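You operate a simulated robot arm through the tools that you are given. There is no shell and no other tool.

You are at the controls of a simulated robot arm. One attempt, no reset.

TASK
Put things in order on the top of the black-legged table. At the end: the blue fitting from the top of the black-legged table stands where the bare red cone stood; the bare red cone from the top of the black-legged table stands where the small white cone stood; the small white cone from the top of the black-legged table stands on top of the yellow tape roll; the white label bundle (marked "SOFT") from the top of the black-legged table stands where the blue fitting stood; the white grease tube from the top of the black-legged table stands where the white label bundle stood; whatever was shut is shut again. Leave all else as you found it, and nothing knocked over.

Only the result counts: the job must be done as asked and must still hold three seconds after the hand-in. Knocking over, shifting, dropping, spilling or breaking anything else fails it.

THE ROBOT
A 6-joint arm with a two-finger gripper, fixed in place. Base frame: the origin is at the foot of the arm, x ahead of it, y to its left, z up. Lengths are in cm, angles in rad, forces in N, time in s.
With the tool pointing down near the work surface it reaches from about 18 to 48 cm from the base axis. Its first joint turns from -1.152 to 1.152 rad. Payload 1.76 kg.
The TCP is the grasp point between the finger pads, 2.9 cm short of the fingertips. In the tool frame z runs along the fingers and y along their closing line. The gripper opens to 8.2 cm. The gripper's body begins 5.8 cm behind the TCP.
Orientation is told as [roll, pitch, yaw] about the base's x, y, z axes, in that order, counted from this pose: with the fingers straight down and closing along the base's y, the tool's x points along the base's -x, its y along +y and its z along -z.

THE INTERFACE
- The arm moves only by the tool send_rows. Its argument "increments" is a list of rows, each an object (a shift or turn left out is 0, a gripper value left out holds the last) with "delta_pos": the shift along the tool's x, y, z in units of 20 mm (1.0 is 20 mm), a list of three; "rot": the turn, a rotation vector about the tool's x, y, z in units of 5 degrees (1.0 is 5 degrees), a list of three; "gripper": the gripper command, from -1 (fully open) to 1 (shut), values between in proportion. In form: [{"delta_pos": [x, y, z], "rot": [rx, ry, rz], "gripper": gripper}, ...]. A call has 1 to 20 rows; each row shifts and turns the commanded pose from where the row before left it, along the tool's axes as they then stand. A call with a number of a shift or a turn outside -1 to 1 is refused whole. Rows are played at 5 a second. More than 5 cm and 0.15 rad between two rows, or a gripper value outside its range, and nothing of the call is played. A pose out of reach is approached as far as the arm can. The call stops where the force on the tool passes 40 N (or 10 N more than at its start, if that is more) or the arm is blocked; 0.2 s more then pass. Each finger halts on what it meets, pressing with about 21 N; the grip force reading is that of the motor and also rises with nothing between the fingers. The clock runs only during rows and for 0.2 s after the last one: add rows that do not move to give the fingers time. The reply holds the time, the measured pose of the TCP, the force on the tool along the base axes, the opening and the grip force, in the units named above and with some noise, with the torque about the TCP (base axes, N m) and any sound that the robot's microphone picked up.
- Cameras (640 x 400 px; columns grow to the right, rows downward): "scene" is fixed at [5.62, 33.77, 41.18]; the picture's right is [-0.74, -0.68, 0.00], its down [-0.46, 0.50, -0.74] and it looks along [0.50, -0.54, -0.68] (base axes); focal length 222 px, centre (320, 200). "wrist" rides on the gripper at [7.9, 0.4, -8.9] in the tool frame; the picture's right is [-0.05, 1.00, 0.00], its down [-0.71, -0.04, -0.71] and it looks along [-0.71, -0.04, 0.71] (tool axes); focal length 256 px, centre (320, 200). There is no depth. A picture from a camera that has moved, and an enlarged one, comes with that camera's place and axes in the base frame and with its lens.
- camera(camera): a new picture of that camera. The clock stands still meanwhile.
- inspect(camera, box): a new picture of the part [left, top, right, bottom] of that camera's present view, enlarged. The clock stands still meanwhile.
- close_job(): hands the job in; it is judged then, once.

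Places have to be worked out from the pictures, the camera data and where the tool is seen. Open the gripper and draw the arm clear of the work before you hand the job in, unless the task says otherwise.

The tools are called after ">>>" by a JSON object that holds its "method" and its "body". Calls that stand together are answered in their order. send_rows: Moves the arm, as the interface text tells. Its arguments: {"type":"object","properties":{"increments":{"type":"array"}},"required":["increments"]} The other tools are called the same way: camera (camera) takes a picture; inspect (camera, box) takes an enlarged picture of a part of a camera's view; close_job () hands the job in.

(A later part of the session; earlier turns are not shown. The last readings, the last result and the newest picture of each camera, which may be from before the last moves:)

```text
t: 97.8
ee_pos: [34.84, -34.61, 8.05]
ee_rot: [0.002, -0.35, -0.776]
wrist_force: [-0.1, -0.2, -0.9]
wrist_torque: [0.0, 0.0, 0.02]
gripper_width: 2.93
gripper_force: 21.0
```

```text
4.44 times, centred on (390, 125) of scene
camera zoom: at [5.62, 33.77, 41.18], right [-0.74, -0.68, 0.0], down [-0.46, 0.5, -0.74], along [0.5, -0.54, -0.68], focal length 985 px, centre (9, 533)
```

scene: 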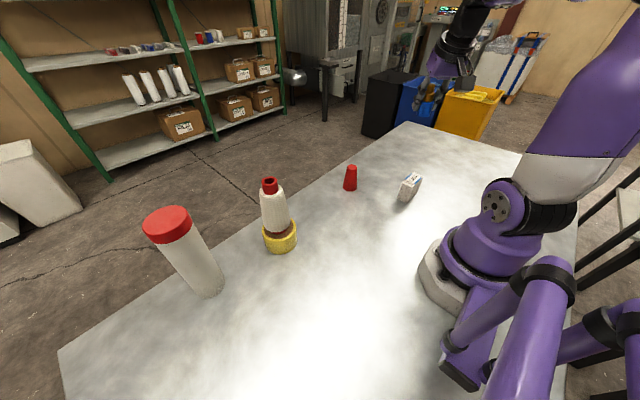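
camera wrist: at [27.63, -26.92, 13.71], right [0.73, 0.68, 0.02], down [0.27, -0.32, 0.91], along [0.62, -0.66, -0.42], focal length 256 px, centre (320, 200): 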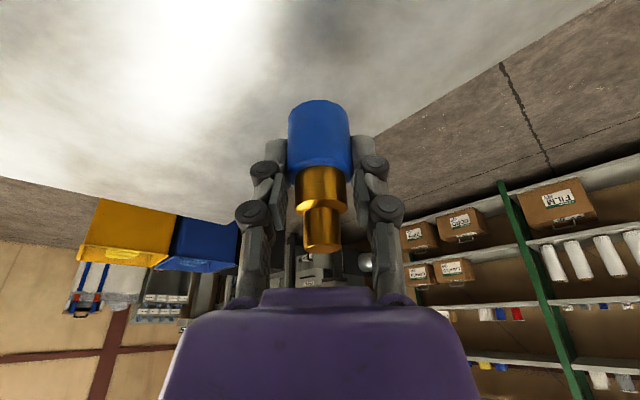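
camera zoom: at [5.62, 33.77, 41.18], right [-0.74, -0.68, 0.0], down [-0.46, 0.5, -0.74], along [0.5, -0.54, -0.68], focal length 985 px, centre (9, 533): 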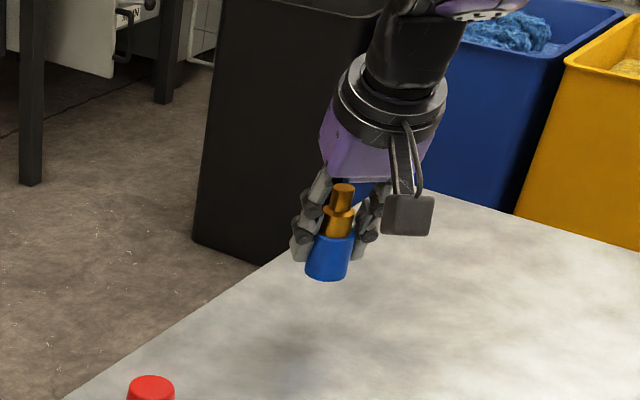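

It's over the target. I'm lowering to just above contact (TCP z≈4.1).

>>> {"method": "send_rows", "body": {"increments": [{"delta_pos": [0.133, 0, 0.367]}, {"delta_pos": [0.133, 0, 0.367]}, {"delta_pos": [0.133, 0, 0.367]}, {"delta_pos": [0.133, 0, 0.367]}, {"delta_pos": [0.1, 0, 0.275]}, {"delta_pos": [0, 0, 0]}, {"delta_pos": [0, 0, 0]}]}}

>>> {"method": "inspect", "body": {"camera": "scene", "box": [340, 80, 440, 170]}}

```text
t: 99.4
ee_pos: [34.52, -34.59, 4.44]
ee_rot: [0.002, -0.346, -0.776]
wrist_force: [0.0, -0.3, -1.8]
wrist_torque: [0.04, -0.01, -0.01]
gripper_width: 2.89
gripper_force: 21.2
```

```text
4.44 times, centred on (390, 125) of scene
camera zoom: at [5.62, 33.77, 41.18], right [-0.74, -0.68, 0.0], down [-0.46, 0.5, -0.74], along [0.5, -0.54, -0.68], focal length 985 px, centre (9, 533)
```

zoom: 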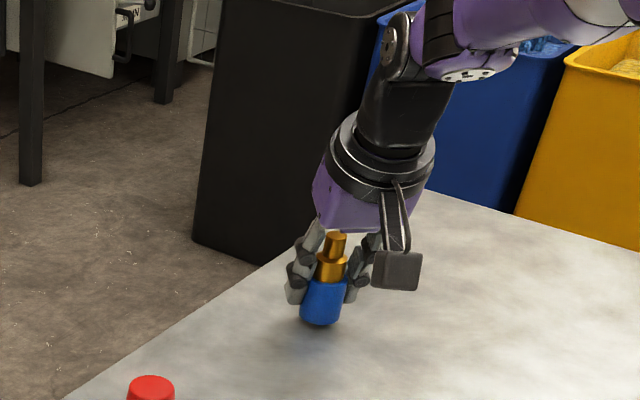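

>>> {"method": "inspect", "body": {"camera": "scene", "box": [370, 130, 410, 160]}}

>>> {"method": "camera", "body": {"camera": "wrist"}}

```text
13.33 times, centred on (390, 145) of scene
camera zoom: at [5.62, 33.77, 41.18], right [-0.74, -0.68, 0.0], down [-0.46, 0.5, -0.74], along [0.5, -0.54, -0.68], focal length 2956 px, centre (-613, 933)
```

zoom: 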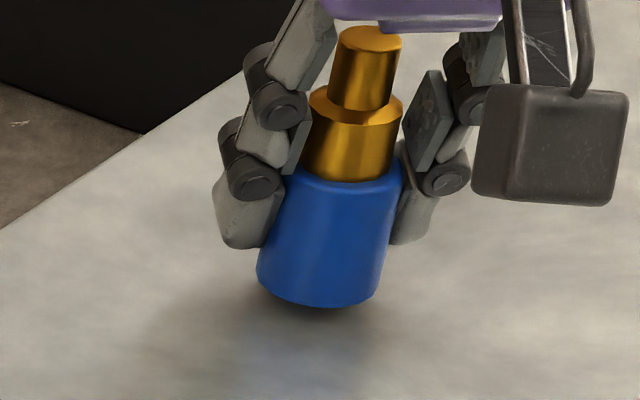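

```text
taken
camera wrist: at [27.31, -26.92, 10.09], right [0.73, 0.68, 0.02], down [0.27, -0.32, 0.91], along [0.62, -0.66, -0.42], focal length 256 px, centre (320, 200)
```

wrist: 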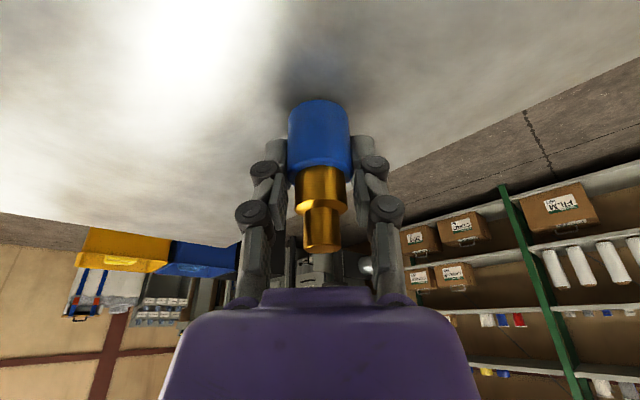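

Comparing scene pixels, the fitting would land ~0.7–1 cm radially short of where the red cone's base was; re-checking the wrist view, the cone's axis was ~0.6 cm outward of the TCP at its grasp. I'll shift outward 0.75 cm and re-check before lowering.

>>> {"method": "send_rows", "body": {"increments": [{"delta_pos": [-0.176, 0, 0.064]}, {"delta_pos": [-0.176, 0, 0.064]}, {"delta_pos": [0, 0, 0]}, {"delta_pos": [0, 0, 0]}]}}

>>> {"method": "inspect", "body": {"camera": "scene", "box": [370, 130, 410, 160]}}

```text
t: 100.4
ee_pos: [35.1, -35.04, 4.33]
ee_rot: [0.002, -0.348, -0.776]
wrist_force: [-0.1, -0.3, 0.0]
wrist_torque: [-0.01, -0.03, -0.03]
gripper_width: 2.87
gripper_force: 20.5
```

```text
13.33 times, centred on (390, 145) of scene
camera zoom: at [5.62, 33.77, 41.18], right [-0.74, -0.68, 0.0], down [-0.46, 0.5, -0.74], along [0.5, -0.54, -0.68], focal length 2956 px, centre (-613, 933)
```

zoom: 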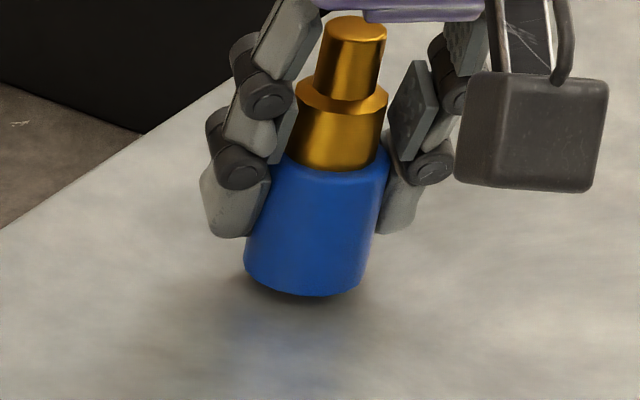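

The predicted landing pixel (388.4, 151.5) now matches the red cone's original (388.9, 151.3). Lowering the last ~6 mm in small steps.

>>> {"method": "send_rows", "body": {"increments": [{"delta_pos": [0.034, 0, 0.094]}, {"delta_pos": [0.034, 0, 0.094]}, {"delta_pos": [0, 0, 0]}]}}

>>> {"method": "send_rows", "body": {"increments": [{"delta_pos": [0.017, 0, 0.047]}, {"delta_pos": [0, 0, 0]}, {"delta_pos": [0, 0, 0]}]}}

>>> {"method": "send_rows", "body": {"increments": [{"delta_pos": [0.017, 0, 0.047]}, {"delta_pos": [0, 0, 0]}, {"delta_pos": [0, 0, 0]}]}}

```text
t: 101.2
ee_pos: [35.3, -35.08, 3.92]
ee_rot: [0.001, -0.346, -0.776]
wrist_force: [0.0, 0.3, -0.9]
wrist_torque: [0.01, 0.02, 0.02]
gripper_width: 2.87
gripper_force: 20.7
```

```text
t: 102.0
ee_pos: [35.24, -35.06, 3.75]
ee_rot: [0.002, -0.347, -0.777]
wrist_force: [-0.2, -0.6, -1.0]
wrist_torque: [0.01, -0.04, 0.0]
gripper_width: 2.91
gripper_force: 21.3
```

```text
t: 102.8
ee_pos: [35.19, -35.1, 3.79]
ee_rot: [0.004, -0.348, -0.776]
wrist_force: [-1.4, 1.4, 4.9]
wrist_torque: [0.08, -0.06, 0.06]
gripper_width: 2.92
gripper_force: 21.2
```

Light contact (≈5 N). I'm releasing slowly here.

>>> {"method": "send_rows", "body": {"increments": [{"gripper": 0.4}, {"gripper": 0.32}, {"gripper": 0.27}, {"gripper": 0.2}, {"gripper": 0.0}, {"gripper": -0.5}, {"gripper": -1}, {"gripper": -1}, {"gripper": -1}]}}

>>> {"method": "inspect", "body": {"camera": "scene", "box": [360, 120, 420, 165]}}

>>> {"method": "camera", "body": {"camera": "wrist"}}

```text
t: 104.8
ee_pos: [35.38, -35.08, 3.7]
ee_rot: [-0.001, -0.345, -0.776]
wrist_force: [0.4, 0.2, -0.6]
wrist_torque: [-0.01, 0.02, -0.01]
gripper_width: 8.19
gripper_force: 0.1
```

```text
8.89 times, centred on (390, 142) of scene
camera zoom: at [5.62, 33.77, 41.18], right [-0.74, -0.68, 0.0], down [-0.46, 0.5, -0.74], along [0.5, -0.54, -0.68], focal length 1971 px, centre (-302, 711)
```

zoom: 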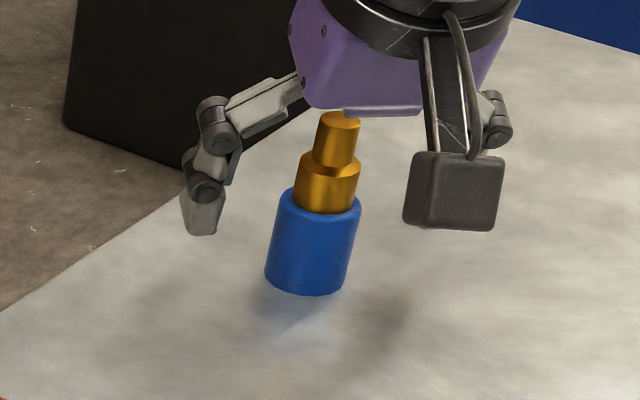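

```text
taken
camera wrist: at [28.07, -27.45, 9.41], right [0.73, 0.68, 0.02], down [0.27, -0.32, 0.91], along [0.62, -0.66, -0.42], focal length 256 px, centre (320, 200)
```

wrist: 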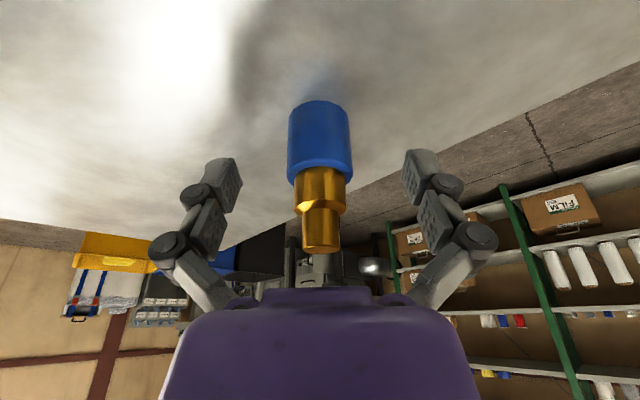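

The fitting stands upright at the red cone's former place. I'm backing off along the tool axis, then removing the tilt.

>>> {"method": "send_rows", "body": {"increments": [{"delta_pos": [0, 0, -0.3]}, {"delta_pos": [0, 0, -0.6]}, {"delta_pos": [0, 0, -0.9]}, {"delta_pos": [0, 0, -0.9]}, {"delta_pos": [0, 0, -0.9]}, {"delta_pos": [0, 0, -0.9]}, {"delta_pos": [0, 0, -0.9]}, {"delta_pos": [0, 0, -0.9]}, {"delta_pos": [0, 0, -0.9]}, {"delta_pos": [0, 0, 0]}]}}

>>> {"method": "send_rows", "body": {"increments": [{"delta_pos": [0.8, 0, -0.3], "rot": [0, 1, 0]}, {"delta_pos": [0.8, 0, -0.3], "rot": [0, 1, 0]}, {"delta_pos": [0.9, 0, 0], "rot": [0, 1, 0]}, {"delta_pos": [0.9, 0, 0], "rot": [0, 1, 0]}, {"delta_pos": [0.95, 0, 0]}, {"delta_pos": [0.95, 0, 0]}, {"delta_pos": [0.95, 0, 0]}, {"delta_pos": [0.95, 0, 0]}, {"delta_pos": [0.95, 0, 0]}, {"delta_pos": [0.95, 0, 0]}, {"delta_pos": [0.95, 0, 0]}, {"delta_pos": [0.5, 0, 0]}, {"delta_pos": [0, 0, 0]}]}}

>>> {"method": "camera", "body": {"camera": "wrist"}}

>>> {"method": "camera", "body": {"camera": "scene"}}

```text
t: 107.0
ee_pos: [31.75, -31.87, 17.17]
ee_rot: [0.001, -0.347, -0.777]
wrist_force: [-0.8, 0.4, 0.3]
wrist_torque: [0.02, 0.02, 0.01]
gripper_width: 8.19
gripper_force: 0.0
```

```text
t: 109.8
ee_pos: [16.58, -16.76, 17.24]
ee_rot: [0.001, 0.001, -0.775]
wrist_force: [0.1, 0.2, -0.1]
wrist_torque: [-0.02, 0.01, 0.0]
gripper_width: 8.21
gripper_force: 0.1
```

```text
taken
camera wrist: at [11.2, -10.99, 26.05], right [0.74, 0.68, 0.0], down [0.48, -0.52, 0.71], along [0.48, -0.52, -0.71], focal length 256 px, centre (320, 200)
```

wrist: 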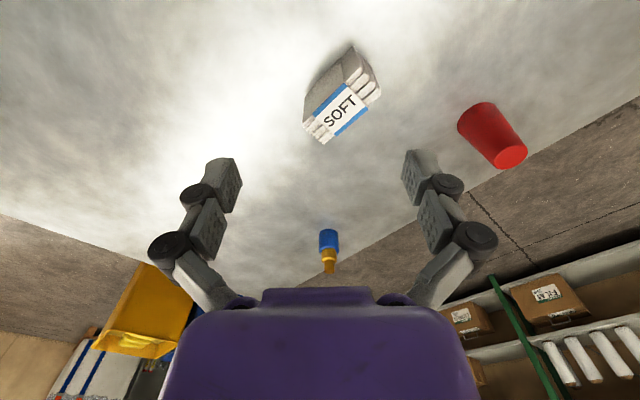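

```text
taken
```

scene: 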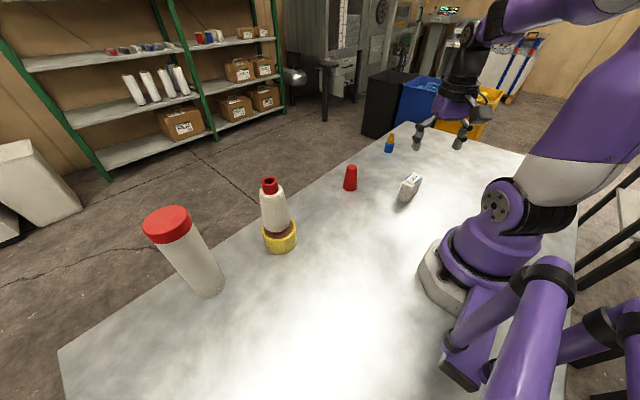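

Everything is standing. Next, a zoom on the label bundle from the wrist camera to measure its position, size and orientation.

>>> {"method": "inspect", "body": {"camera": "wrist", "box": [280, 30, 400, 150]}}

>>> {"method": "inspect", "body": {"camera": "scene", "box": [385, 165, 435, 210]}}

```text
3.33 times, centred on (340, 90) of wrist
camera zoom: at [11.2, -10.99, 26.05], right [0.74, 0.68, 0.0], down [0.48, -0.52, 0.71], along [0.48, -0.52, -0.71], focal length 853 px, centre (253, 567)
```

zoom: 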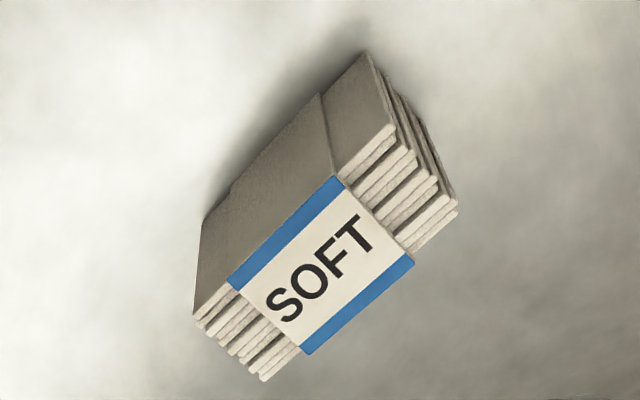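

```text
8.89 times, centred on (410, 188) of scene
camera zoom: at [5.62, 33.77, 41.18], right [-0.74, -0.68, 0.0], down [-0.46, 0.5, -0.74], along [0.5, -0.54, -0.68], focal length 1971 px, centre (-480, 311)
```

zoom: 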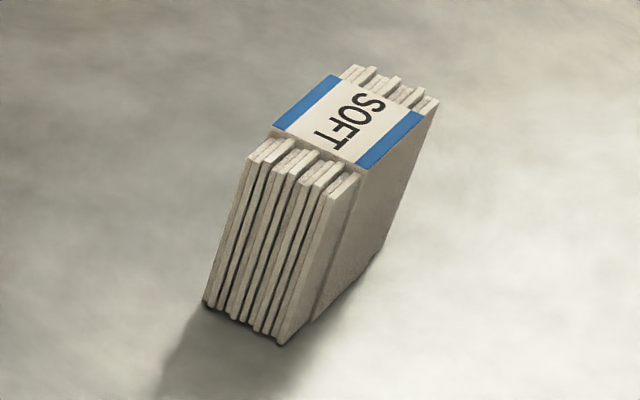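

The bundle is a box about 2.5 (along x) × 6.5 (along y) × 5.9 high, centred near (19.0, -16.95) and aligned with the base axes. I'll grip it across its thickness, so the fingers must close along x: yaw +90°. Turning at a safe height.

>>> {"method": "send_rows", "body": {"increments": [{"delta_pos": [-0.46, 0.38, -0.3]}, {"delta_pos": [-0.46, 0.38, -0.3]}, {"rot": [0, 0, -1]}, {"rot": [0, 0, -1]}, {"rot": [0, 0, -1]}, {"rot": [0, 0, -1]}, {"rot": [0, 0, -1]}, {"rot": [0, 0, -1]}, {"rot": [0, 0, -1]}, {"rot": [0, 0, -1]}, {"rot": [0, 0, -1]}, {"rot": [0, 0, -1]}, {"rot": [0, 0, -1]}, {"rot": [0, 0, -1]}, {"rot": [0, 0, -1]}, {"rot": [0, 0, -1]}, {"rot": [0, 0, 0]}]}}

>>> {"method": "send_rows", "body": {"increments": [{"rot": [0, 0, -1]}, {"rot": [0, 0, -1]}, {"rot": [0, 0, -1]}, {"rot": [0, 0, -1]}, {"rot": [0, 0, -1]}, {"rot": [0, 0, -1]}, {"rot": [0, 0, -1]}, {"rot": [0, 0, -1]}, {"rot": [0, 0, -1]}, {"rot": [0, 0, -1]}, {"rot": [0, 0, -1]}, {"rot": [0, 0, -1]}, {"rot": [0, 0, -0.85]}, {"rot": [0, 0, 0]}, {"rot": [0, 0, 0]}]}}

>>> {"method": "camera", "body": {"camera": "wrist"}}

>>> {"method": "camera", "body": {"camera": "scene"}}

```text
t: 113.4
ee_pos: [18.84, -17.01, 18.24]
ee_rot: [0.003, -0.001, 0.449]
wrist_force: [-1.1, 1.1, -1.1]
wrist_torque: [0.02, -0.01, 0.02]
gripper_width: 8.18
gripper_force: 0.0
```

```text
t: 116.6
ee_pos: [18.93, -16.98, 18.3]
ee_rot: [0.0, -0.004, 1.568]
wrist_force: [0.7, 0.3, -0.6]
wrist_torque: [0.03, -0.01, 0.01]
gripper_width: 8.19
gripper_force: 0.0
```

```text
taken
camera wrist: at [18.46, -24.93, 27.14], right [-1.0, 0.06, 0.0], down [0.04, 0.7, 0.71], along [0.04, 0.71, -0.71], focal length 256 px, centre (320, 200)
```

wrist: 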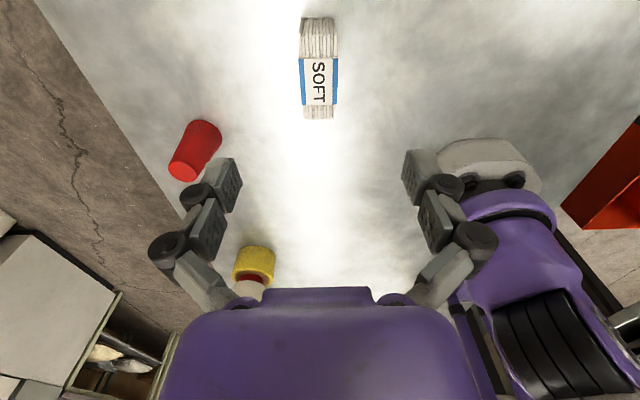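

```text
taken
```

scene: 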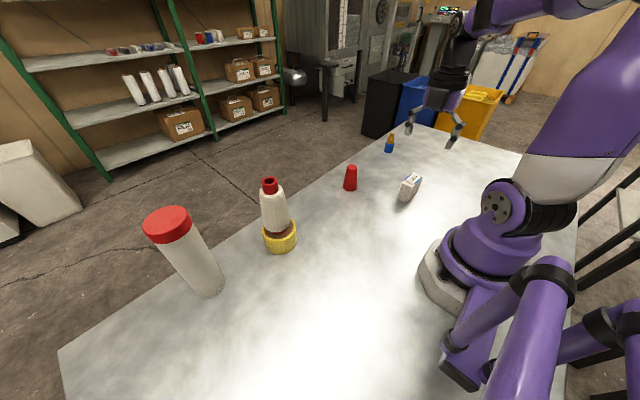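

Yaw 90° is reachable. I'll zoom in on the bundle to fine-tune the alignment in x, y and rotation.

>>> {"method": "inspect", "body": {"camera": "wrist", "box": [260, 0, 380, 130]}}

```text
3.08 times, centred on (320, 65) of wrist
camera zoom: at [18.46, -24.93, 27.14], right [-1.0, 0.06, 0.0], down [0.04, 0.7, 0.71], along [0.04, 0.71, -0.71], focal length 788 px, centre (320, 615)
```

zoom: 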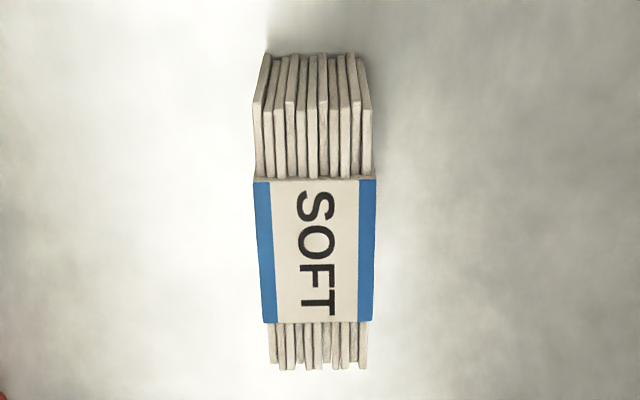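

The bundle centre is at ≈ (19.0, -17.15), rotated ~2°. I'll align and descend partway.

>>> {"method": "send_rows", "body": {"increments": [{"delta_pos": [0.07, -0.065, 0.4], "rot": [0, 0, 0.36]}, {"delta_pos": [0, 0, 0.8]}, {"delta_pos": [0, 0, 0.8]}, {"delta_pos": [0, 0, 0.8]}, {"delta_pos": [0, 0, 0.8]}, {"delta_pos": [0, 0, 0.8]}, {"delta_pos": [0, 0, 0.6]}, {"delta_pos": [0, 0, 0]}, {"delta_pos": [0, 0, 0]}]}}

>>> {"method": "camera", "body": {"camera": "wrist"}}

>>> {"method": "inspect", "body": {"camera": "scene", "box": [370, 130, 470, 220]}}

```text
t: 118.6
ee_pos: [18.82, -17.07, 8.26]
ee_rot: [0.001, -0.004, 1.536]
wrist_force: [-0.3, 0.1, -0.4]
wrist_torque: [0.01, 0.01, -0.02]
gripper_width: 8.19
gripper_force: 0.0
```

```text
taken
camera wrist: at [18.16, -25.04, 17.1], right [-1.0, 0.09, 0.0], down [0.06, 0.7, 0.71], along [0.06, 0.71, -0.7], focal length 256 px, centre (320, 200)
```

wrist: 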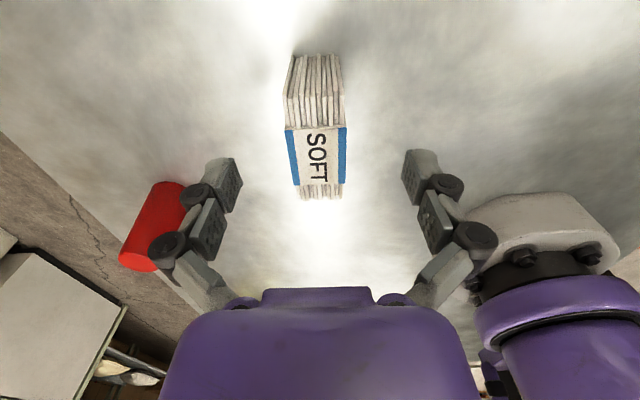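

```text
4.44 times, centred on (420, 175) of scene
camera zoom: at [5.62, 33.77, 41.18], right [-0.74, -0.68, 0.0], down [-0.46, 0.5, -0.74], along [0.5, -0.54, -0.68], focal length 985 px, centre (-124, 311)
```

zoom: 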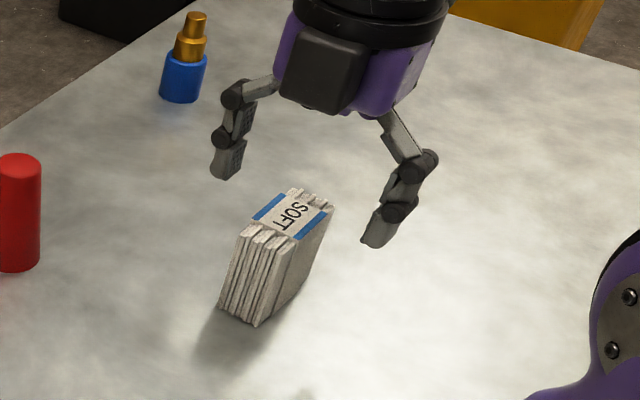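

It's well centred. I'm descending so the tips are at z≈1.3.

>>> {"method": "send_rows", "body": {"increments": [{"delta_pos": [0, -0.03, 0.5]}, {"delta_pos": [0, 0, 0.5]}, {"delta_pos": [0, 0, 0.5]}, {"delta_pos": [0, 0, 0.5]}, {"delta_pos": [0, 0, 0]}, {"delta_pos": [0, 0, 0]}]}}

>>> {"method": "camera", "body": {"camera": "wrist"}}

```text
t: 120.0
ee_pos: [19.09, -17.2, 4.19]
ee_rot: [-0.001, -0.003, 1.536]
wrist_force: [1.0, 1.3, -0.6]
wrist_torque: [0.0, -0.01, -0.01]
gripper_width: 8.21
gripper_force: 0.0
```

```text
taken
camera wrist: at [18.38, -25.07, 13.12], right [-1.0, 0.09, 0.0], down [0.06, 0.7, 0.71], along [0.06, 0.71, -0.7], focal length 256 px, centre (320, 200)
```

wrist: 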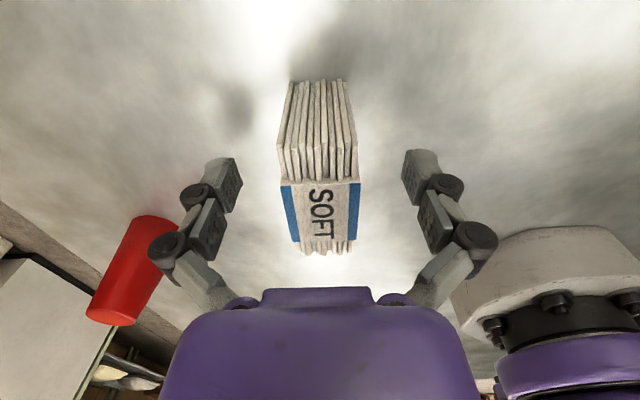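

Centred. I'll close to just wider than the bundle first, then continue in tiny steps to find the gentlest firm hold.

>>> {"method": "send_rows", "body": {"increments": [{"gripper": -0.5}, {"gripper": -0.1}, {"gripper": 0.1}, {"gripper": 0.2}, {"gripper": 0.26}, {"gripper": 0.26}]}}

>>> {"method": "send_rows", "body": {"increments": [{"gripper": 0.29}, {"gripper": 0.29}]}}

>>> {"method": "send_rows", "body": {"increments": [{"gripper": 0.31}, {"gripper": 0.31}]}}

>>> {"method": "send_rows", "body": {"increments": [{"gripper": 0.33}, {"gripper": 0.33}]}}

```text
t: 121.4
ee_pos: [19.0, -17.18, 4.29]
ee_rot: [-0.001, -0.004, 1.537]
wrist_force: [0.5, -0.2, 0.4]
wrist_torque: [-0.01, 0.04, 0.02]
gripper_width: 3.05
gripper_force: 0.1
```

```text
t: 122.0
ee_pos: [19.12, -17.09, 4.28]
ee_rot: [0.0, -0.004, 1.535]
wrist_force: [-0.4, 0.3, 0.4]
wrist_torque: [-0.02, -0.01, 0.02]
gripper_width: 2.98
gripper_force: 1.1
```

```text
t: 122.6
ee_pos: [19.11, -17.08, 4.25]
ee_rot: [0.001, -0.004, 1.537]
wrist_force: [-0.1, 0.8, 1.9]
wrist_torque: [0.05, -0.04, -0.01]
gripper_width: 2.92
gripper_force: 20.8
```

```text
t: 123.2
ee_pos: [19.05, -17.21, 4.17]
ee_rot: [0.0, -0.003, 1.535]
wrist_force: [0.0, -0.1, 2.3]
wrist_torque: [0.0, -0.02, 0.0]
gripper_width: 2.92
gripper_force: 20.8
```

The bundle stops the fingers at 2.92 and doesn't deform at the standard grip. Grasp pose ≈ (19.07, -17.15, 4.22); this is the tube's destination. Test lift.

>>> {"method": "send_rows", "body": {"increments": [{"delta_pos": [0, 0, -0.1]}, {"delta_pos": [0, 0, -0.1]}, {"delta_pos": [0, 0, -0.15]}, {"delta_pos": [0, 0, -0.15]}, {"delta_pos": [0, 0, 0]}]}}

>>> {"method": "camera", "body": {"camera": "wrist"}}

>>> {"method": "inspect", "body": {"camera": "scene", "box": [370, 130, 470, 220]}}

```text
t: 124.4
ee_pos: [19.05, -17.12, 5.22]
ee_rot: [-0.001, -0.003, 1.536]
wrist_force: [0.3, 0.2, -0.5]
wrist_torque: [-0.01, -0.02, -0.04]
gripper_width: 2.93
gripper_force: 20.8
```

```text
taken
camera wrist: at [18.42, -24.96, 14.12], right [-1.0, 0.09, 0.0], down [0.06, 0.7, 0.71], along [0.06, 0.71, -0.71], focal length 256 px, centre (320, 200)
```

wrist: 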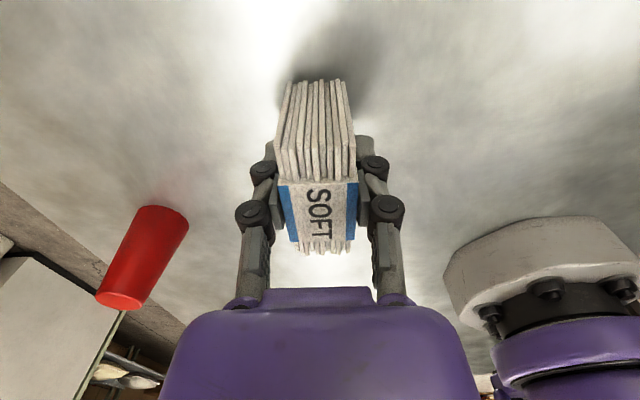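

```text
4.44 times, centred on (420, 175) of scene
camera zoom: at [5.62, 33.77, 41.18], right [-0.74, -0.68, 0.0], down [-0.46, 0.5, -0.74], along [0.5, -0.54, -0.68], focal length 985 px, centre (-124, 311)
```

zoom: 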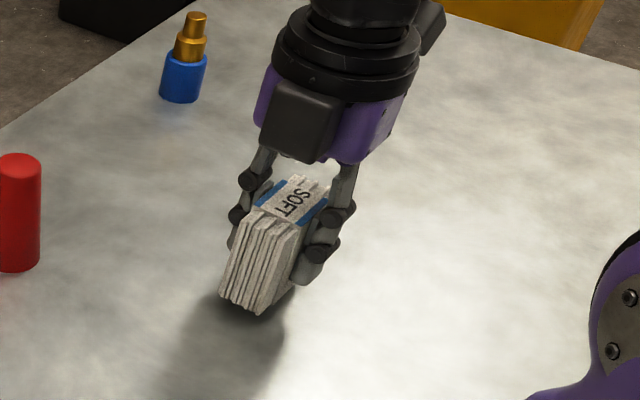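

It's held firmly. I'll raise it to z≈22, then carry it left past the base with the orientation unchanged.

>>> {"method": "send_rows", "body": {"increments": [{"delta_pos": [0, 0, -0.4]}, {"delta_pos": [0, 0, -0.8]}, {"delta_pos": [0, 0, -0.9]}, {"delta_pos": [0, 0, -0.9]}, {"delta_pos": [0, 0, -0.9]}, {"delta_pos": [0, 0, -0.9]}, {"delta_pos": [0, 0, -0.9]}, {"delta_pos": [0, 0, -0.9]}, {"delta_pos": [0, 0, -0.9]}, {"delta_pos": [0, 0, -0.6]}, {"delta_pos": [0, 0, -0.3]}, {"delta_pos": [0, 0, 0]}]}}

>>> {"method": "send_rows", "body": {"increments": [{"delta_pos": [-0.43, -0.07, 0]}, {"delta_pos": [-0.855, -0.1415, 0]}, {"delta_pos": [-0.855, -0.1415, 0]}, {"delta_pos": [-0.855, -0.1415, 0]}, {"delta_pos": [-0.855, -0.1415, 0]}, {"delta_pos": [-0.855, -0.1415, 0]}, {"delta_pos": [-0.855, -0.1415, 0]}, {"delta_pos": [-0.855, -0.1415, 0]}, {"delta_pos": [-0.855, -0.1415, 0]}, {"delta_pos": [-0.855, -0.1415, 0]}, {"delta_pos": [-0.855, -0.1415, 0]}, {"delta_pos": [-0.855, -0.1415, 0]}, {"delta_pos": [-0.855, -0.1415, 0]}, {"delta_pos": [-0.43, -0.07, 0]}, {"delta_pos": [0, 0, 0]}]}}

>>> {"method": "camera", "body": {"camera": "scene"}}

```text
t: 127.0
ee_pos: [19.06, -17.13, 22.07]
ee_rot: [0.0, -0.004, 1.536]
wrist_force: [0.3, 0.2, -0.6]
wrist_torque: [0.01, 0.0, 0.01]
gripper_width: 2.94
gripper_force: 20.6
```

```text
t: 130.2
ee_pos: [23.43, 4.87, 22.25]
ee_rot: [0.001, -0.002, 1.536]
wrist_force: [0.0, 0.3, 0.1]
wrist_torque: [-0.01, -0.01, -0.01]
gripper_width: 2.9
gripper_force: 20.4
```

```text
taken
```

scene: 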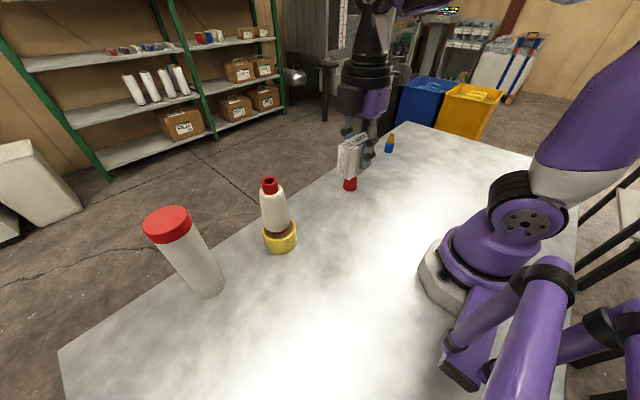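

All clear. Second leg to above the fitting's former spot (20.88, 26.97).

>>> {"method": "send_rows", "body": {"increments": [{"delta_pos": [-0.423, 0.064, 0]}, {"delta_pos": [-0.846, 0.128, 0]}, {"delta_pos": [-0.846, 0.128, 0]}, {"delta_pos": [-0.846, 0.128, 0]}, {"delta_pos": [-0.846, 0.128, 0]}, {"delta_pos": [-0.846, 0.128, 0]}, {"delta_pos": [-0.846, 0.128, 0]}, {"delta_pos": [-0.846, 0.128, 0]}, {"delta_pos": [-0.846, 0.128, 0]}, {"delta_pos": [-0.846, 0.128, 0]}, {"delta_pos": [-0.846, 0.128, 0]}, {"delta_pos": [-0.846, 0.128, 0]}, {"delta_pos": [-0.846, 0.128, 0]}, {"delta_pos": [-0.423, 0.064, 0]}, {"delta_pos": [0, 0, 0]}, {"delta_pos": [0, 0, 0]}]}}

>>> {"method": "camera", "body": {"camera": "wrist"}}

>>> {"method": "camera", "body": {"camera": "scene"}}

```text
t: 133.6
ee_pos: [20.85, 27.07, 22.06]
ee_rot: [0.0, -0.003, 1.537]
wrist_force: [-0.2, 0.1, -0.5]
wrist_torque: [0.0, -0.03, -0.01]
gripper_width: 2.9
gripper_force: 21.0
```

```text
taken
camera wrist: at [20.1, 19.15, 31.11], right [-1.0, 0.09, 0.0], down [0.06, 0.7, 0.71], along [0.06, 0.71, -0.71], focal length 256 px, centre (320, 200)
```

wrist: 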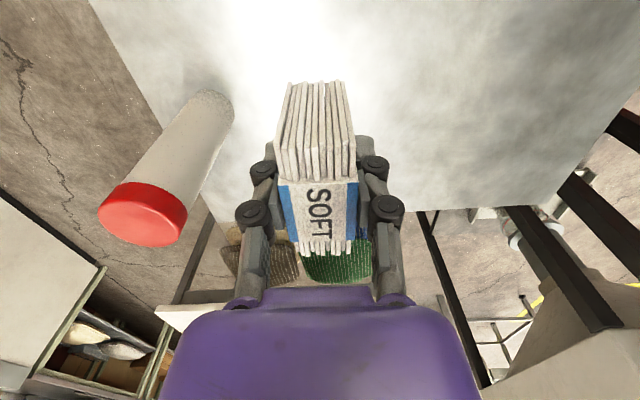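

```text
taken
```

scene: 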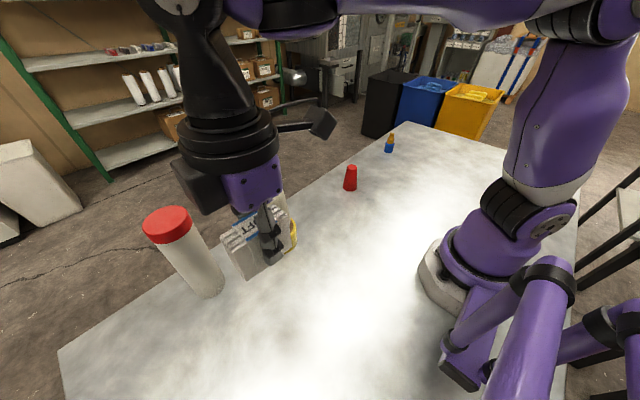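

It's over the target, and the tube is ~13 cm away in x, so the hand clears it. I'm descending to just above the table.

>>> {"method": "send_rows", "body": {"increments": [{"delta_pos": [0.055, -0.02, 0.4]}, {"delta_pos": [0, 0, 0.8]}, {"delta_pos": [0, 0, 0.85]}, {"delta_pos": [0, 0, 0.85]}, {"delta_pos": [0, 0, 0.85]}, {"delta_pos": [0, 0, 0.85]}, {"delta_pos": [0, 0, 0.85]}, {"delta_pos": [0, 0, 0.85]}, {"delta_pos": [0, 0, 0.85]}, {"delta_pos": [0, 0, 0.7]}, {"delta_pos": [0, 0, 0.4]}, {"delta_pos": [0, 0, 0.2]}, {"delta_pos": [0, 0, 0]}, {"delta_pos": [0, 0, 0]}]}}

>>> {"method": "camera", "body": {"camera": "scene"}}

>>> {"method": "camera", "body": {"camera": "wrist"}}

```text
t: 136.6
ee_pos: [20.89, 26.96, 5.22]
ee_rot: [-0.002, -0.004, 1.537]
wrist_force: [1.1, 0.4, 0.5]
wrist_torque: [0.02, 0.03, -0.01]
gripper_width: 2.9
gripper_force: 20.9
```

```text
taken
```

scene: 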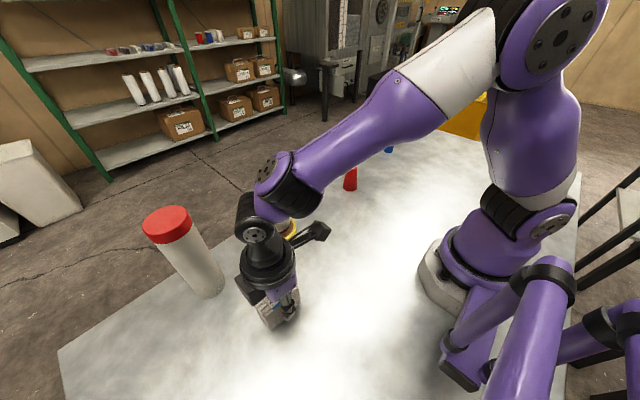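

```text
taken
camera wrist: at [20.25, 18.94, 14.12], right [-1.0, 0.09, 0.0], down [0.06, 0.7, 0.71], along [0.06, 0.71, -0.71], focal length 256 px, centre (320, 200)
```

wrist: 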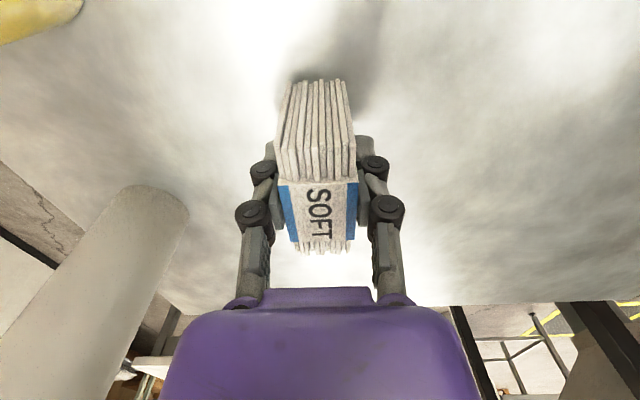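

About 1 cm to go. Lowering in small steps until contact.

>>> {"method": "send_rows", "body": {"increments": [{"delta_pos": [0, 0, 0.15]}, {"delta_pos": [0, 0, 0.15]}, {"delta_pos": [0, 0, 0.1]}, {"delta_pos": [0, 0, 0]}]}}

>>> {"method": "send_rows", "body": {"increments": [{"delta_pos": [0, 0, 0.05]}, {"delta_pos": [0, 0, 0]}, {"delta_pos": [0, 0, 0]}]}}

>>> {"method": "send_rows", "body": {"increments": [{"delta_pos": [0, 0, 0.05]}, {"delta_pos": [0, 0, 0]}, {"delta_pos": [0, 0, 0]}]}}

```text
t: 137.6
ee_pos: [20.87, 26.92, 4.45]
ee_rot: [-0.001, -0.003, 1.537]
wrist_force: [-0.8, -0.2, -0.4]
wrist_torque: [-0.01, -0.02, -0.02]
gripper_width: 2.9
gripper_force: 21.3
```

```text
t: 138.4
ee_pos: [20.94, 26.96, 4.44]
ee_rot: [0.001, -0.004, 1.537]
wrist_force: [-0.1, -0.5, -0.5]
wrist_torque: [0.0, 0.01, 0.02]
gripper_width: 2.91
gripper_force: 21.1
```

```text
t: 139.2
ee_pos: [20.92, 26.91, 4.24]
ee_rot: [-0.001, -0.003, 1.536]
wrist_force: [0.4, 0.3, 0.1]
wrist_torque: [0.03, 0.0, 0.01]
gripper_width: 2.92
gripper_force: 20.7
```

>>> {"method": "send_rows", "body": {"increments": [{"delta_pos": [0, 0, 0.05]}, {"delta_pos": [0, 0, 0]}, {"delta_pos": [0, 0, 0]}]}}

```text
t: 140.0
ee_pos: [21.07, 26.9, 4.28]
ee_rot: [0.0, -0.005, 1.539]
wrist_force: [-4.7, 2.5, 19.0]
wrist_torque: [0.01, 0.19, 0.03]
gripper_width: 2.94
gripper_force: 21.2
```

Contact (19 N). I'll back off half a millimetre and release gently.

>>> {"method": "send_rows", "body": {"increments": [{"delta_pos": [0, 0, -0.025]}, {"delta_pos": [0, 0, 0]}, {"delta_pos": [0, 0, 0]}]}}

>>> {"method": "send_rows", "body": {"increments": [{"gripper": 0.3}, {"gripper": 0.29}, {"gripper": 0.27}, {"gripper": 0.22}, {"gripper": 0.1}, {"gripper": -0.3}, {"gripper": -0.5}, {"gripper": -0.5}]}}

>>> {"method": "camera", "body": {"camera": "wrist"}}

>>> {"method": "inspect", "body": {"camera": "scene", "box": [210, 230, 330, 350]}}

```text
t: 140.8
ee_pos: [21.01, 26.9, 4.25]
ee_rot: [-0.001, -0.005, 1.535]
wrist_force: [-1.2, 3.8, 8.1]
wrist_torque: [0.25, 0.01, 0.06]
gripper_width: 2.9
gripper_force: 21.2
```

```text
t: 142.6
ee_pos: [21.02, 26.85, 4.19]
ee_rot: [0.002, -0.002, 1.537]
wrist_force: [-0.3, 0.4, -0.8]
wrist_torque: [0.02, 0.02, 0.0]
gripper_width: 6.15
gripper_force: 0.1
```

```text
taken
camera wrist: at [20.28, 19.0, 13.1], right [-1.0, 0.09, 0.0], down [0.06, 0.7, 0.71], along [0.06, 0.71, -0.71], focal length 256 px, centre (320, 200)
```

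wrist: 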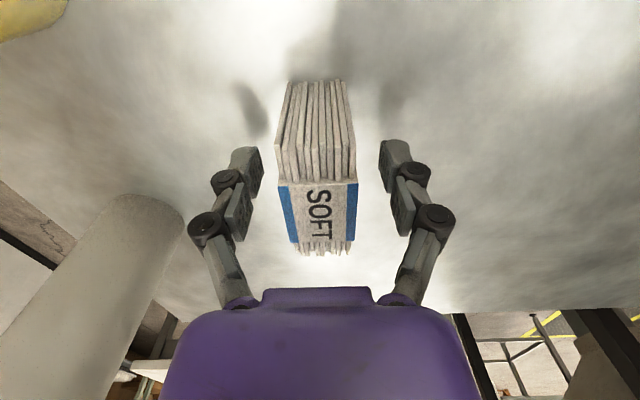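

```text
3.33 times, centred on (270, 290) of scene
camera zoom: at [5.62, 33.77, 41.18], right [-0.74, -0.68, 0.0], down [-0.46, 0.5, -0.74], along [0.5, -0.54, -0.68], focal length 739 px, centre (487, -100)
```

zoom: 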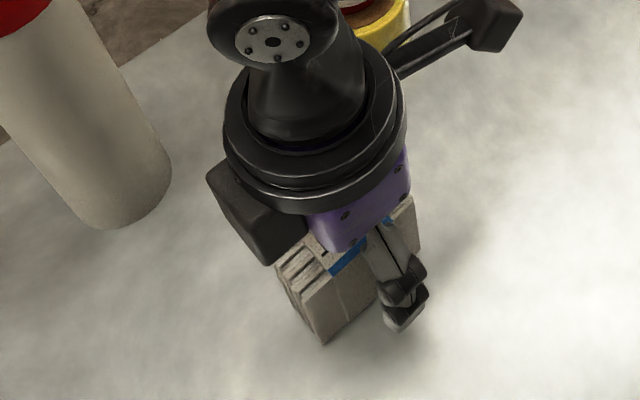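

The bundle is standing at the fitting's old place (≈ (21.0, 26.9)). I'll rise straight up, then turn toward the tall tube and examine it.

>>> {"method": "send_rows", "body": {"increments": [{"delta_pos": [0, 0, -0.3]}, {"delta_pos": [0, 0, -0.7]}, {"delta_pos": [0, 0, -0.9]}, {"delta_pos": [0, 0, -0.9]}, {"delta_pos": [0, 0, -0.9]}, {"delta_pos": [0, 0, -0.9]}, {"delta_pos": [0, 0, -0.9]}, {"delta_pos": [0, 0, -0.9]}, {"delta_pos": [0, 0, -0.9]}, {"delta_pos": [0, 0, -0.9]}, {"delta_pos": [0, 0, -0.9]}, {"delta_pos": [0, 0, -0.6]}, {"delta_pos": [0, 0, 0], "gripper": -1}, {"delta_pos": [0, 0, 0]}]}}

>>> {"method": "send_rows", "body": {"increments": [{"rot": [0, 0, 1]}, {"rot": [0, 0, 1]}, {"rot": [0, 0, 1]}, {"rot": [0, 0, 1]}, {"rot": [0, 0, 1]}, {"rot": [0, 0, 1]}, {"rot": [0, 0, 1]}, {"rot": [0, 0, 1]}, {"rot": [0, 0, 0.75]}, {"rot": [0, 0, 0]}, {"rot": [0, 0, 0]}]}}

>>> {"method": "camera", "body": {"camera": "wrist"}}

>>> {"method": "camera", "body": {"camera": "scene"}}

```text
t: 145.6
ee_pos: [21.03, 26.77, 23.66]
ee_rot: [0.0, -0.004, 1.536]
wrist_force: [-0.6, -0.1, 0.4]
wrist_torque: [0.0, -0.01, -0.02]
gripper_width: 8.19
gripper_force: 0.1
```

```text
t: 148.0
ee_pos: [20.92, 27.0, 23.62]
ee_rot: [0.002, -0.002, 0.771]
wrist_force: [-0.5, -0.2, -0.2]
wrist_torque: [0.02, -0.03, 0.01]
gripper_width: 8.19
gripper_force: 0.0
```

```text
taken
camera wrist: at [14.94, 21.7, 32.5], right [-0.66, 0.75, 0.0], down [0.53, 0.46, 0.71], along [0.53, 0.47, -0.71], focal length 256 px, centre (320, 200)
```

wrist: 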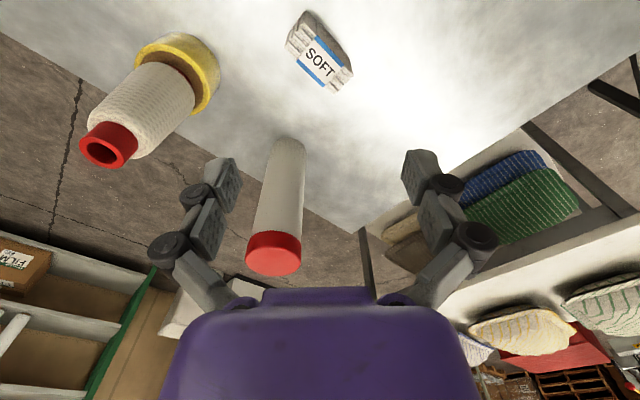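

```text
taken
```

scene: 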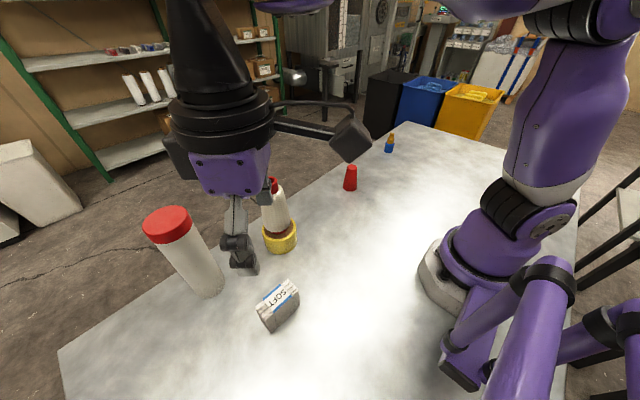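

>>> {"method": "inspect", "body": {"camera": "wrist", "box": [220, 120, 340, 290]}}

>>> {"method": "inspect", "body": {"camera": "scene", "box": [130, 195, 240, 305]}}

```text
2.35 times, centred on (280, 205) of wrist
camera zoom: at [14.94, 21.7, 32.5], right [-0.66, 0.75, 0.0], down [0.53, 0.46, 0.71], along [0.53, 0.47, -0.71], focal length 602 px, centre (414, 188)
```

zoom: 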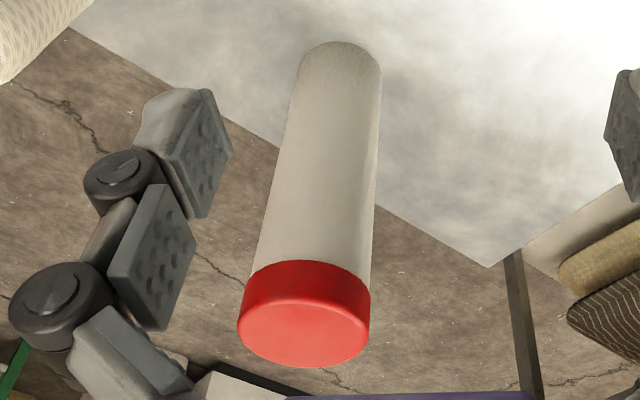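

```text
3.64 times, centred on (185, 250) of scene
camera zoom: at [5.62, 33.77, 41.18], right [-0.74, -0.68, 0.0], down [-0.46, 0.5, -0.74], along [0.5, -0.54, -0.68], focal length 806 px, centre (811, 18)
```

zoom: 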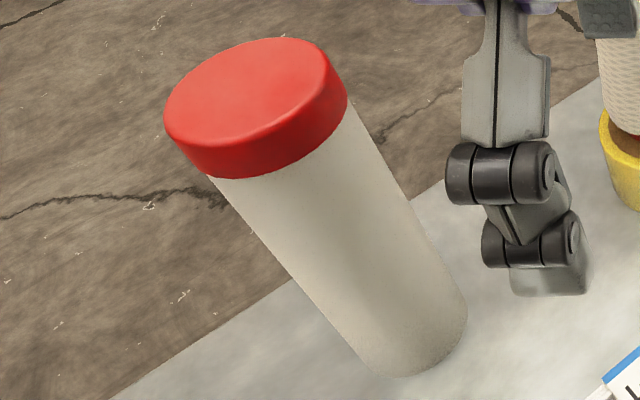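

The tube is about 18.7 tall, body Ø≈5.2, cap Ø≈5.7, near (34.9, 32.8), r≈47.9. I'll move closer at z≈24, tilt outward 20°, and measure again.

>>> {"method": "send_rows", "body": {"increments": [{"delta_pos": [-0.5, -0.5, 0]}, {"delta_pos": [-0.8, -0.75, 0]}, {"delta_pos": [-0.8, -0.75, 0]}, {"delta_pos": [-0.6, -0.7, 0]}, {"delta_pos": [0, 0, 0]}, {"rot": [0, -1, 0]}, {"rot": [0, -1, 0]}, {"rot": [0, -1, 0]}, {"rot": [0, -1, 0]}, {"rot": [0, 0, 0]}, {"rot": [0, 0, 0]}]}}

>>> {"method": "camera", "body": {"camera": "wrist"}}

>>> {"method": "camera", "body": {"camera": "scene"}}

```text
t: 150.4
ee_pos: [28.52, 26.88, 23.57]
ee_rot: [0.003, -0.351, 0.772]
wrist_force: [-0.8, -0.4, -0.5]
wrist_torque: [0.02, -0.01, -0.01]
gripper_width: 8.21
gripper_force: 0.0
```

```text
taken
camera wrist: at [20.74, 19.8, 29.28], right [-0.66, 0.75, 0.02], down [0.33, 0.26, 0.91], along [0.67, 0.61, -0.42], focal length 256 px, centre (320, 200)
```

wrist: 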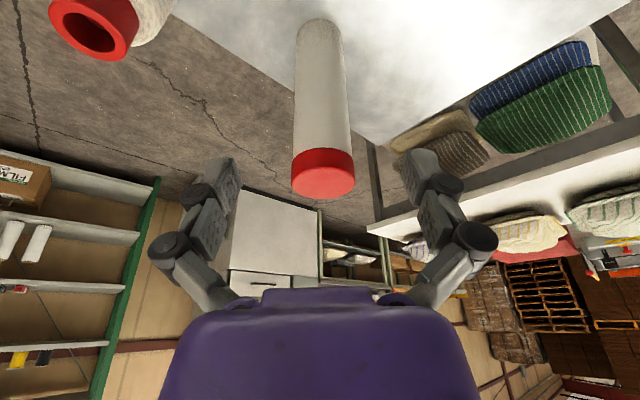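

```text
taken
```

scene: 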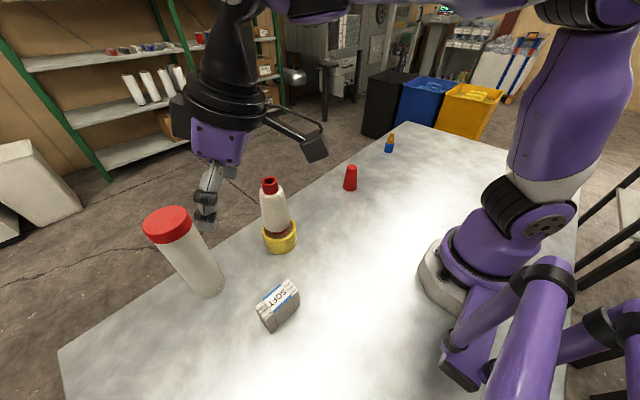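

>>> {"method": "inspect", "body": {"camera": "wrist", "box": [260, 10, 390, 210]}}

```text
2.00 times, centred on (325, 110) of wrist
camera zoom: at [20.74, 19.8, 29.28], right [-0.66, 0.75, 0.02], down [0.33, 0.26, 0.91], along [0.67, 0.61, -0.42], focal length 512 px, centre (310, 380)
```

zoom: 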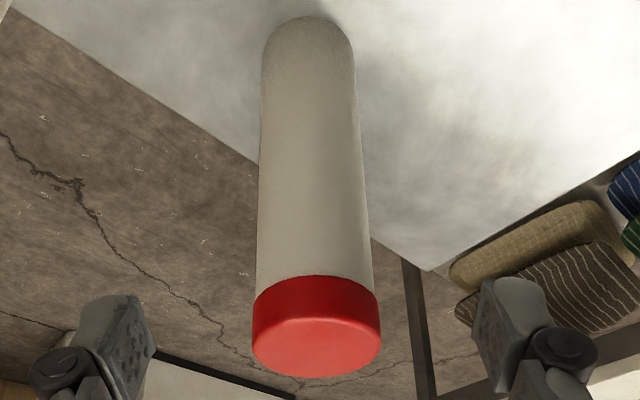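

Tube axis measured at r≈47.9, t≈-0.77 in this frame (≈ (34.86, 32.86)), cap from z≈17.0 to 18.9, Ø≈5.6. Moving out to hover over it with the tips just above the cap.

>>> {"method": "send_rows", "body": {"increments": [{"delta_pos": [-0.6, -0.011, 0.3]}, {"delta_pos": [-0.8, -0.011, 0.4]}, {"delta_pos": [-0.8, -0.011, 0.4]}, {"delta_pos": [-0.8, -0.011, 0.4]}, {"delta_pos": [-0.78, -0.011, 0.41]}, {"delta_pos": [0, 0, 0]}, {"delta_pos": [0, 0, 0]}]}}

>>> {"method": "camera", "body": {"camera": "wrist"}}

>>> {"method": "inspect", "body": {"camera": "scene", "box": [90, 120, 250, 300]}}

```text
t: 152.0
ee_pos: [34.72, 32.65, 22.61]
ee_rot: [0.001, -0.35, 0.771]
wrist_force: [-0.2, 0.4, 0.3]
wrist_torque: [-0.01, 0.02, 0.03]
gripper_width: 8.21
gripper_force: 0.2
```

```text
taken
camera wrist: at [26.8, 25.66, 28.31], right [-0.66, 0.75, 0.02], down [0.33, 0.27, 0.91], along [0.67, 0.61, -0.42], focal length 256 px, centre (320, 200)
```

wrist: 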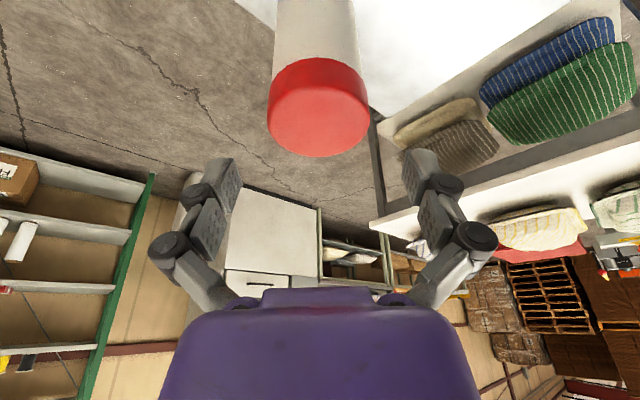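

```text
2.22 times, centred on (170, 210) of scene
camera zoom: at [5.62, 33.77, 41.18], right [-0.74, -0.68, 0.0], down [-0.46, 0.5, -0.74], along [0.5, -0.54, -0.68], focal length 493 px, centre (653, 178)
```

zoom: 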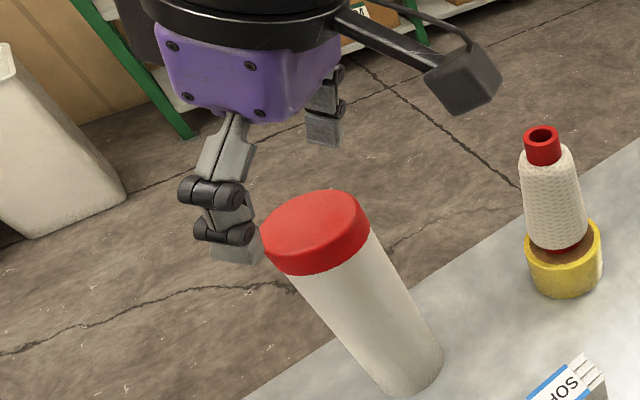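

Laterally aligned within 0.5 mm. Descending vertically around the cap to TCP z≈18.9.

>>> {"method": "send_rows", "body": {"increments": [{"delta_pos": [0.165, 0.01, 0.43]}, {"delta_pos": [0.165, 0.01, 0.43]}, {"delta_pos": [0.165, 0, 0.43]}, {"delta_pos": [0.165, 0, 0.43]}, {"delta_pos": [0, 0, 0]}, {"delta_pos": [0, 0, 0]}]}}

>>> {"method": "camera", "body": {"camera": "wrist"}}

>>> {"method": "inspect", "body": {"camera": "scene", "box": [90, 120, 250, 300]}}

```text
t: 153.4
ee_pos: [34.7, 32.75, 19.08]
ee_rot: [0.002, -0.351, 0.77]
wrist_force: [-0.5, -0.2, 0.2]
wrist_torque: [-0.01, 0.02, -0.01]
gripper_width: 8.18
gripper_force: 0.1
```

```text
taken
camera wrist: at [26.73, 25.64, 24.74], right [-0.66, 0.75, 0.02], down [0.33, 0.26, 0.91], along [0.67, 0.61, -0.42], focal length 256 px, centre (320, 200)
```

wrist: 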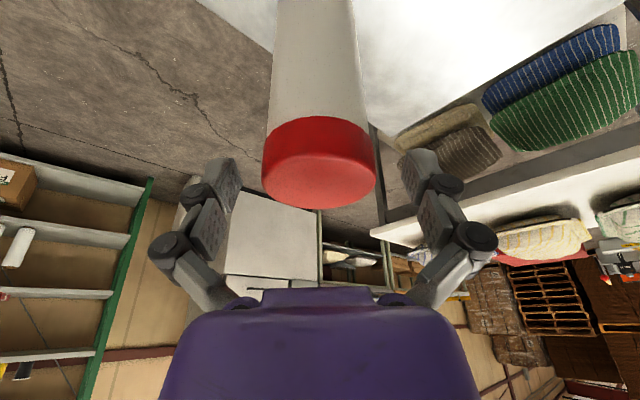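

```text
2.22 times, centred on (170, 210) of scene
camera zoom: at [5.62, 33.77, 41.18], right [-0.74, -0.68, 0.0], down [-0.46, 0.5, -0.74], along [0.5, -0.54, -0.68], focal length 493 px, centre (653, 178)
```

zoom: 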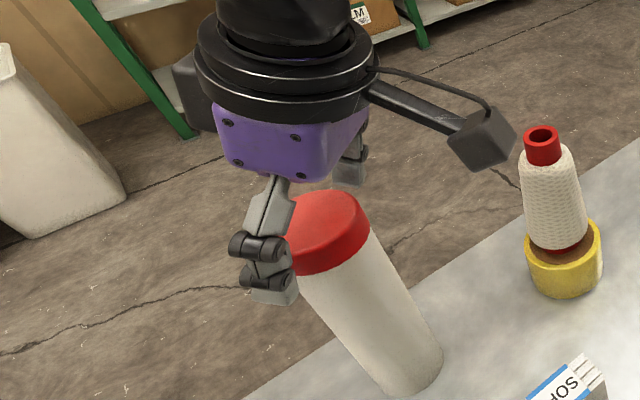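

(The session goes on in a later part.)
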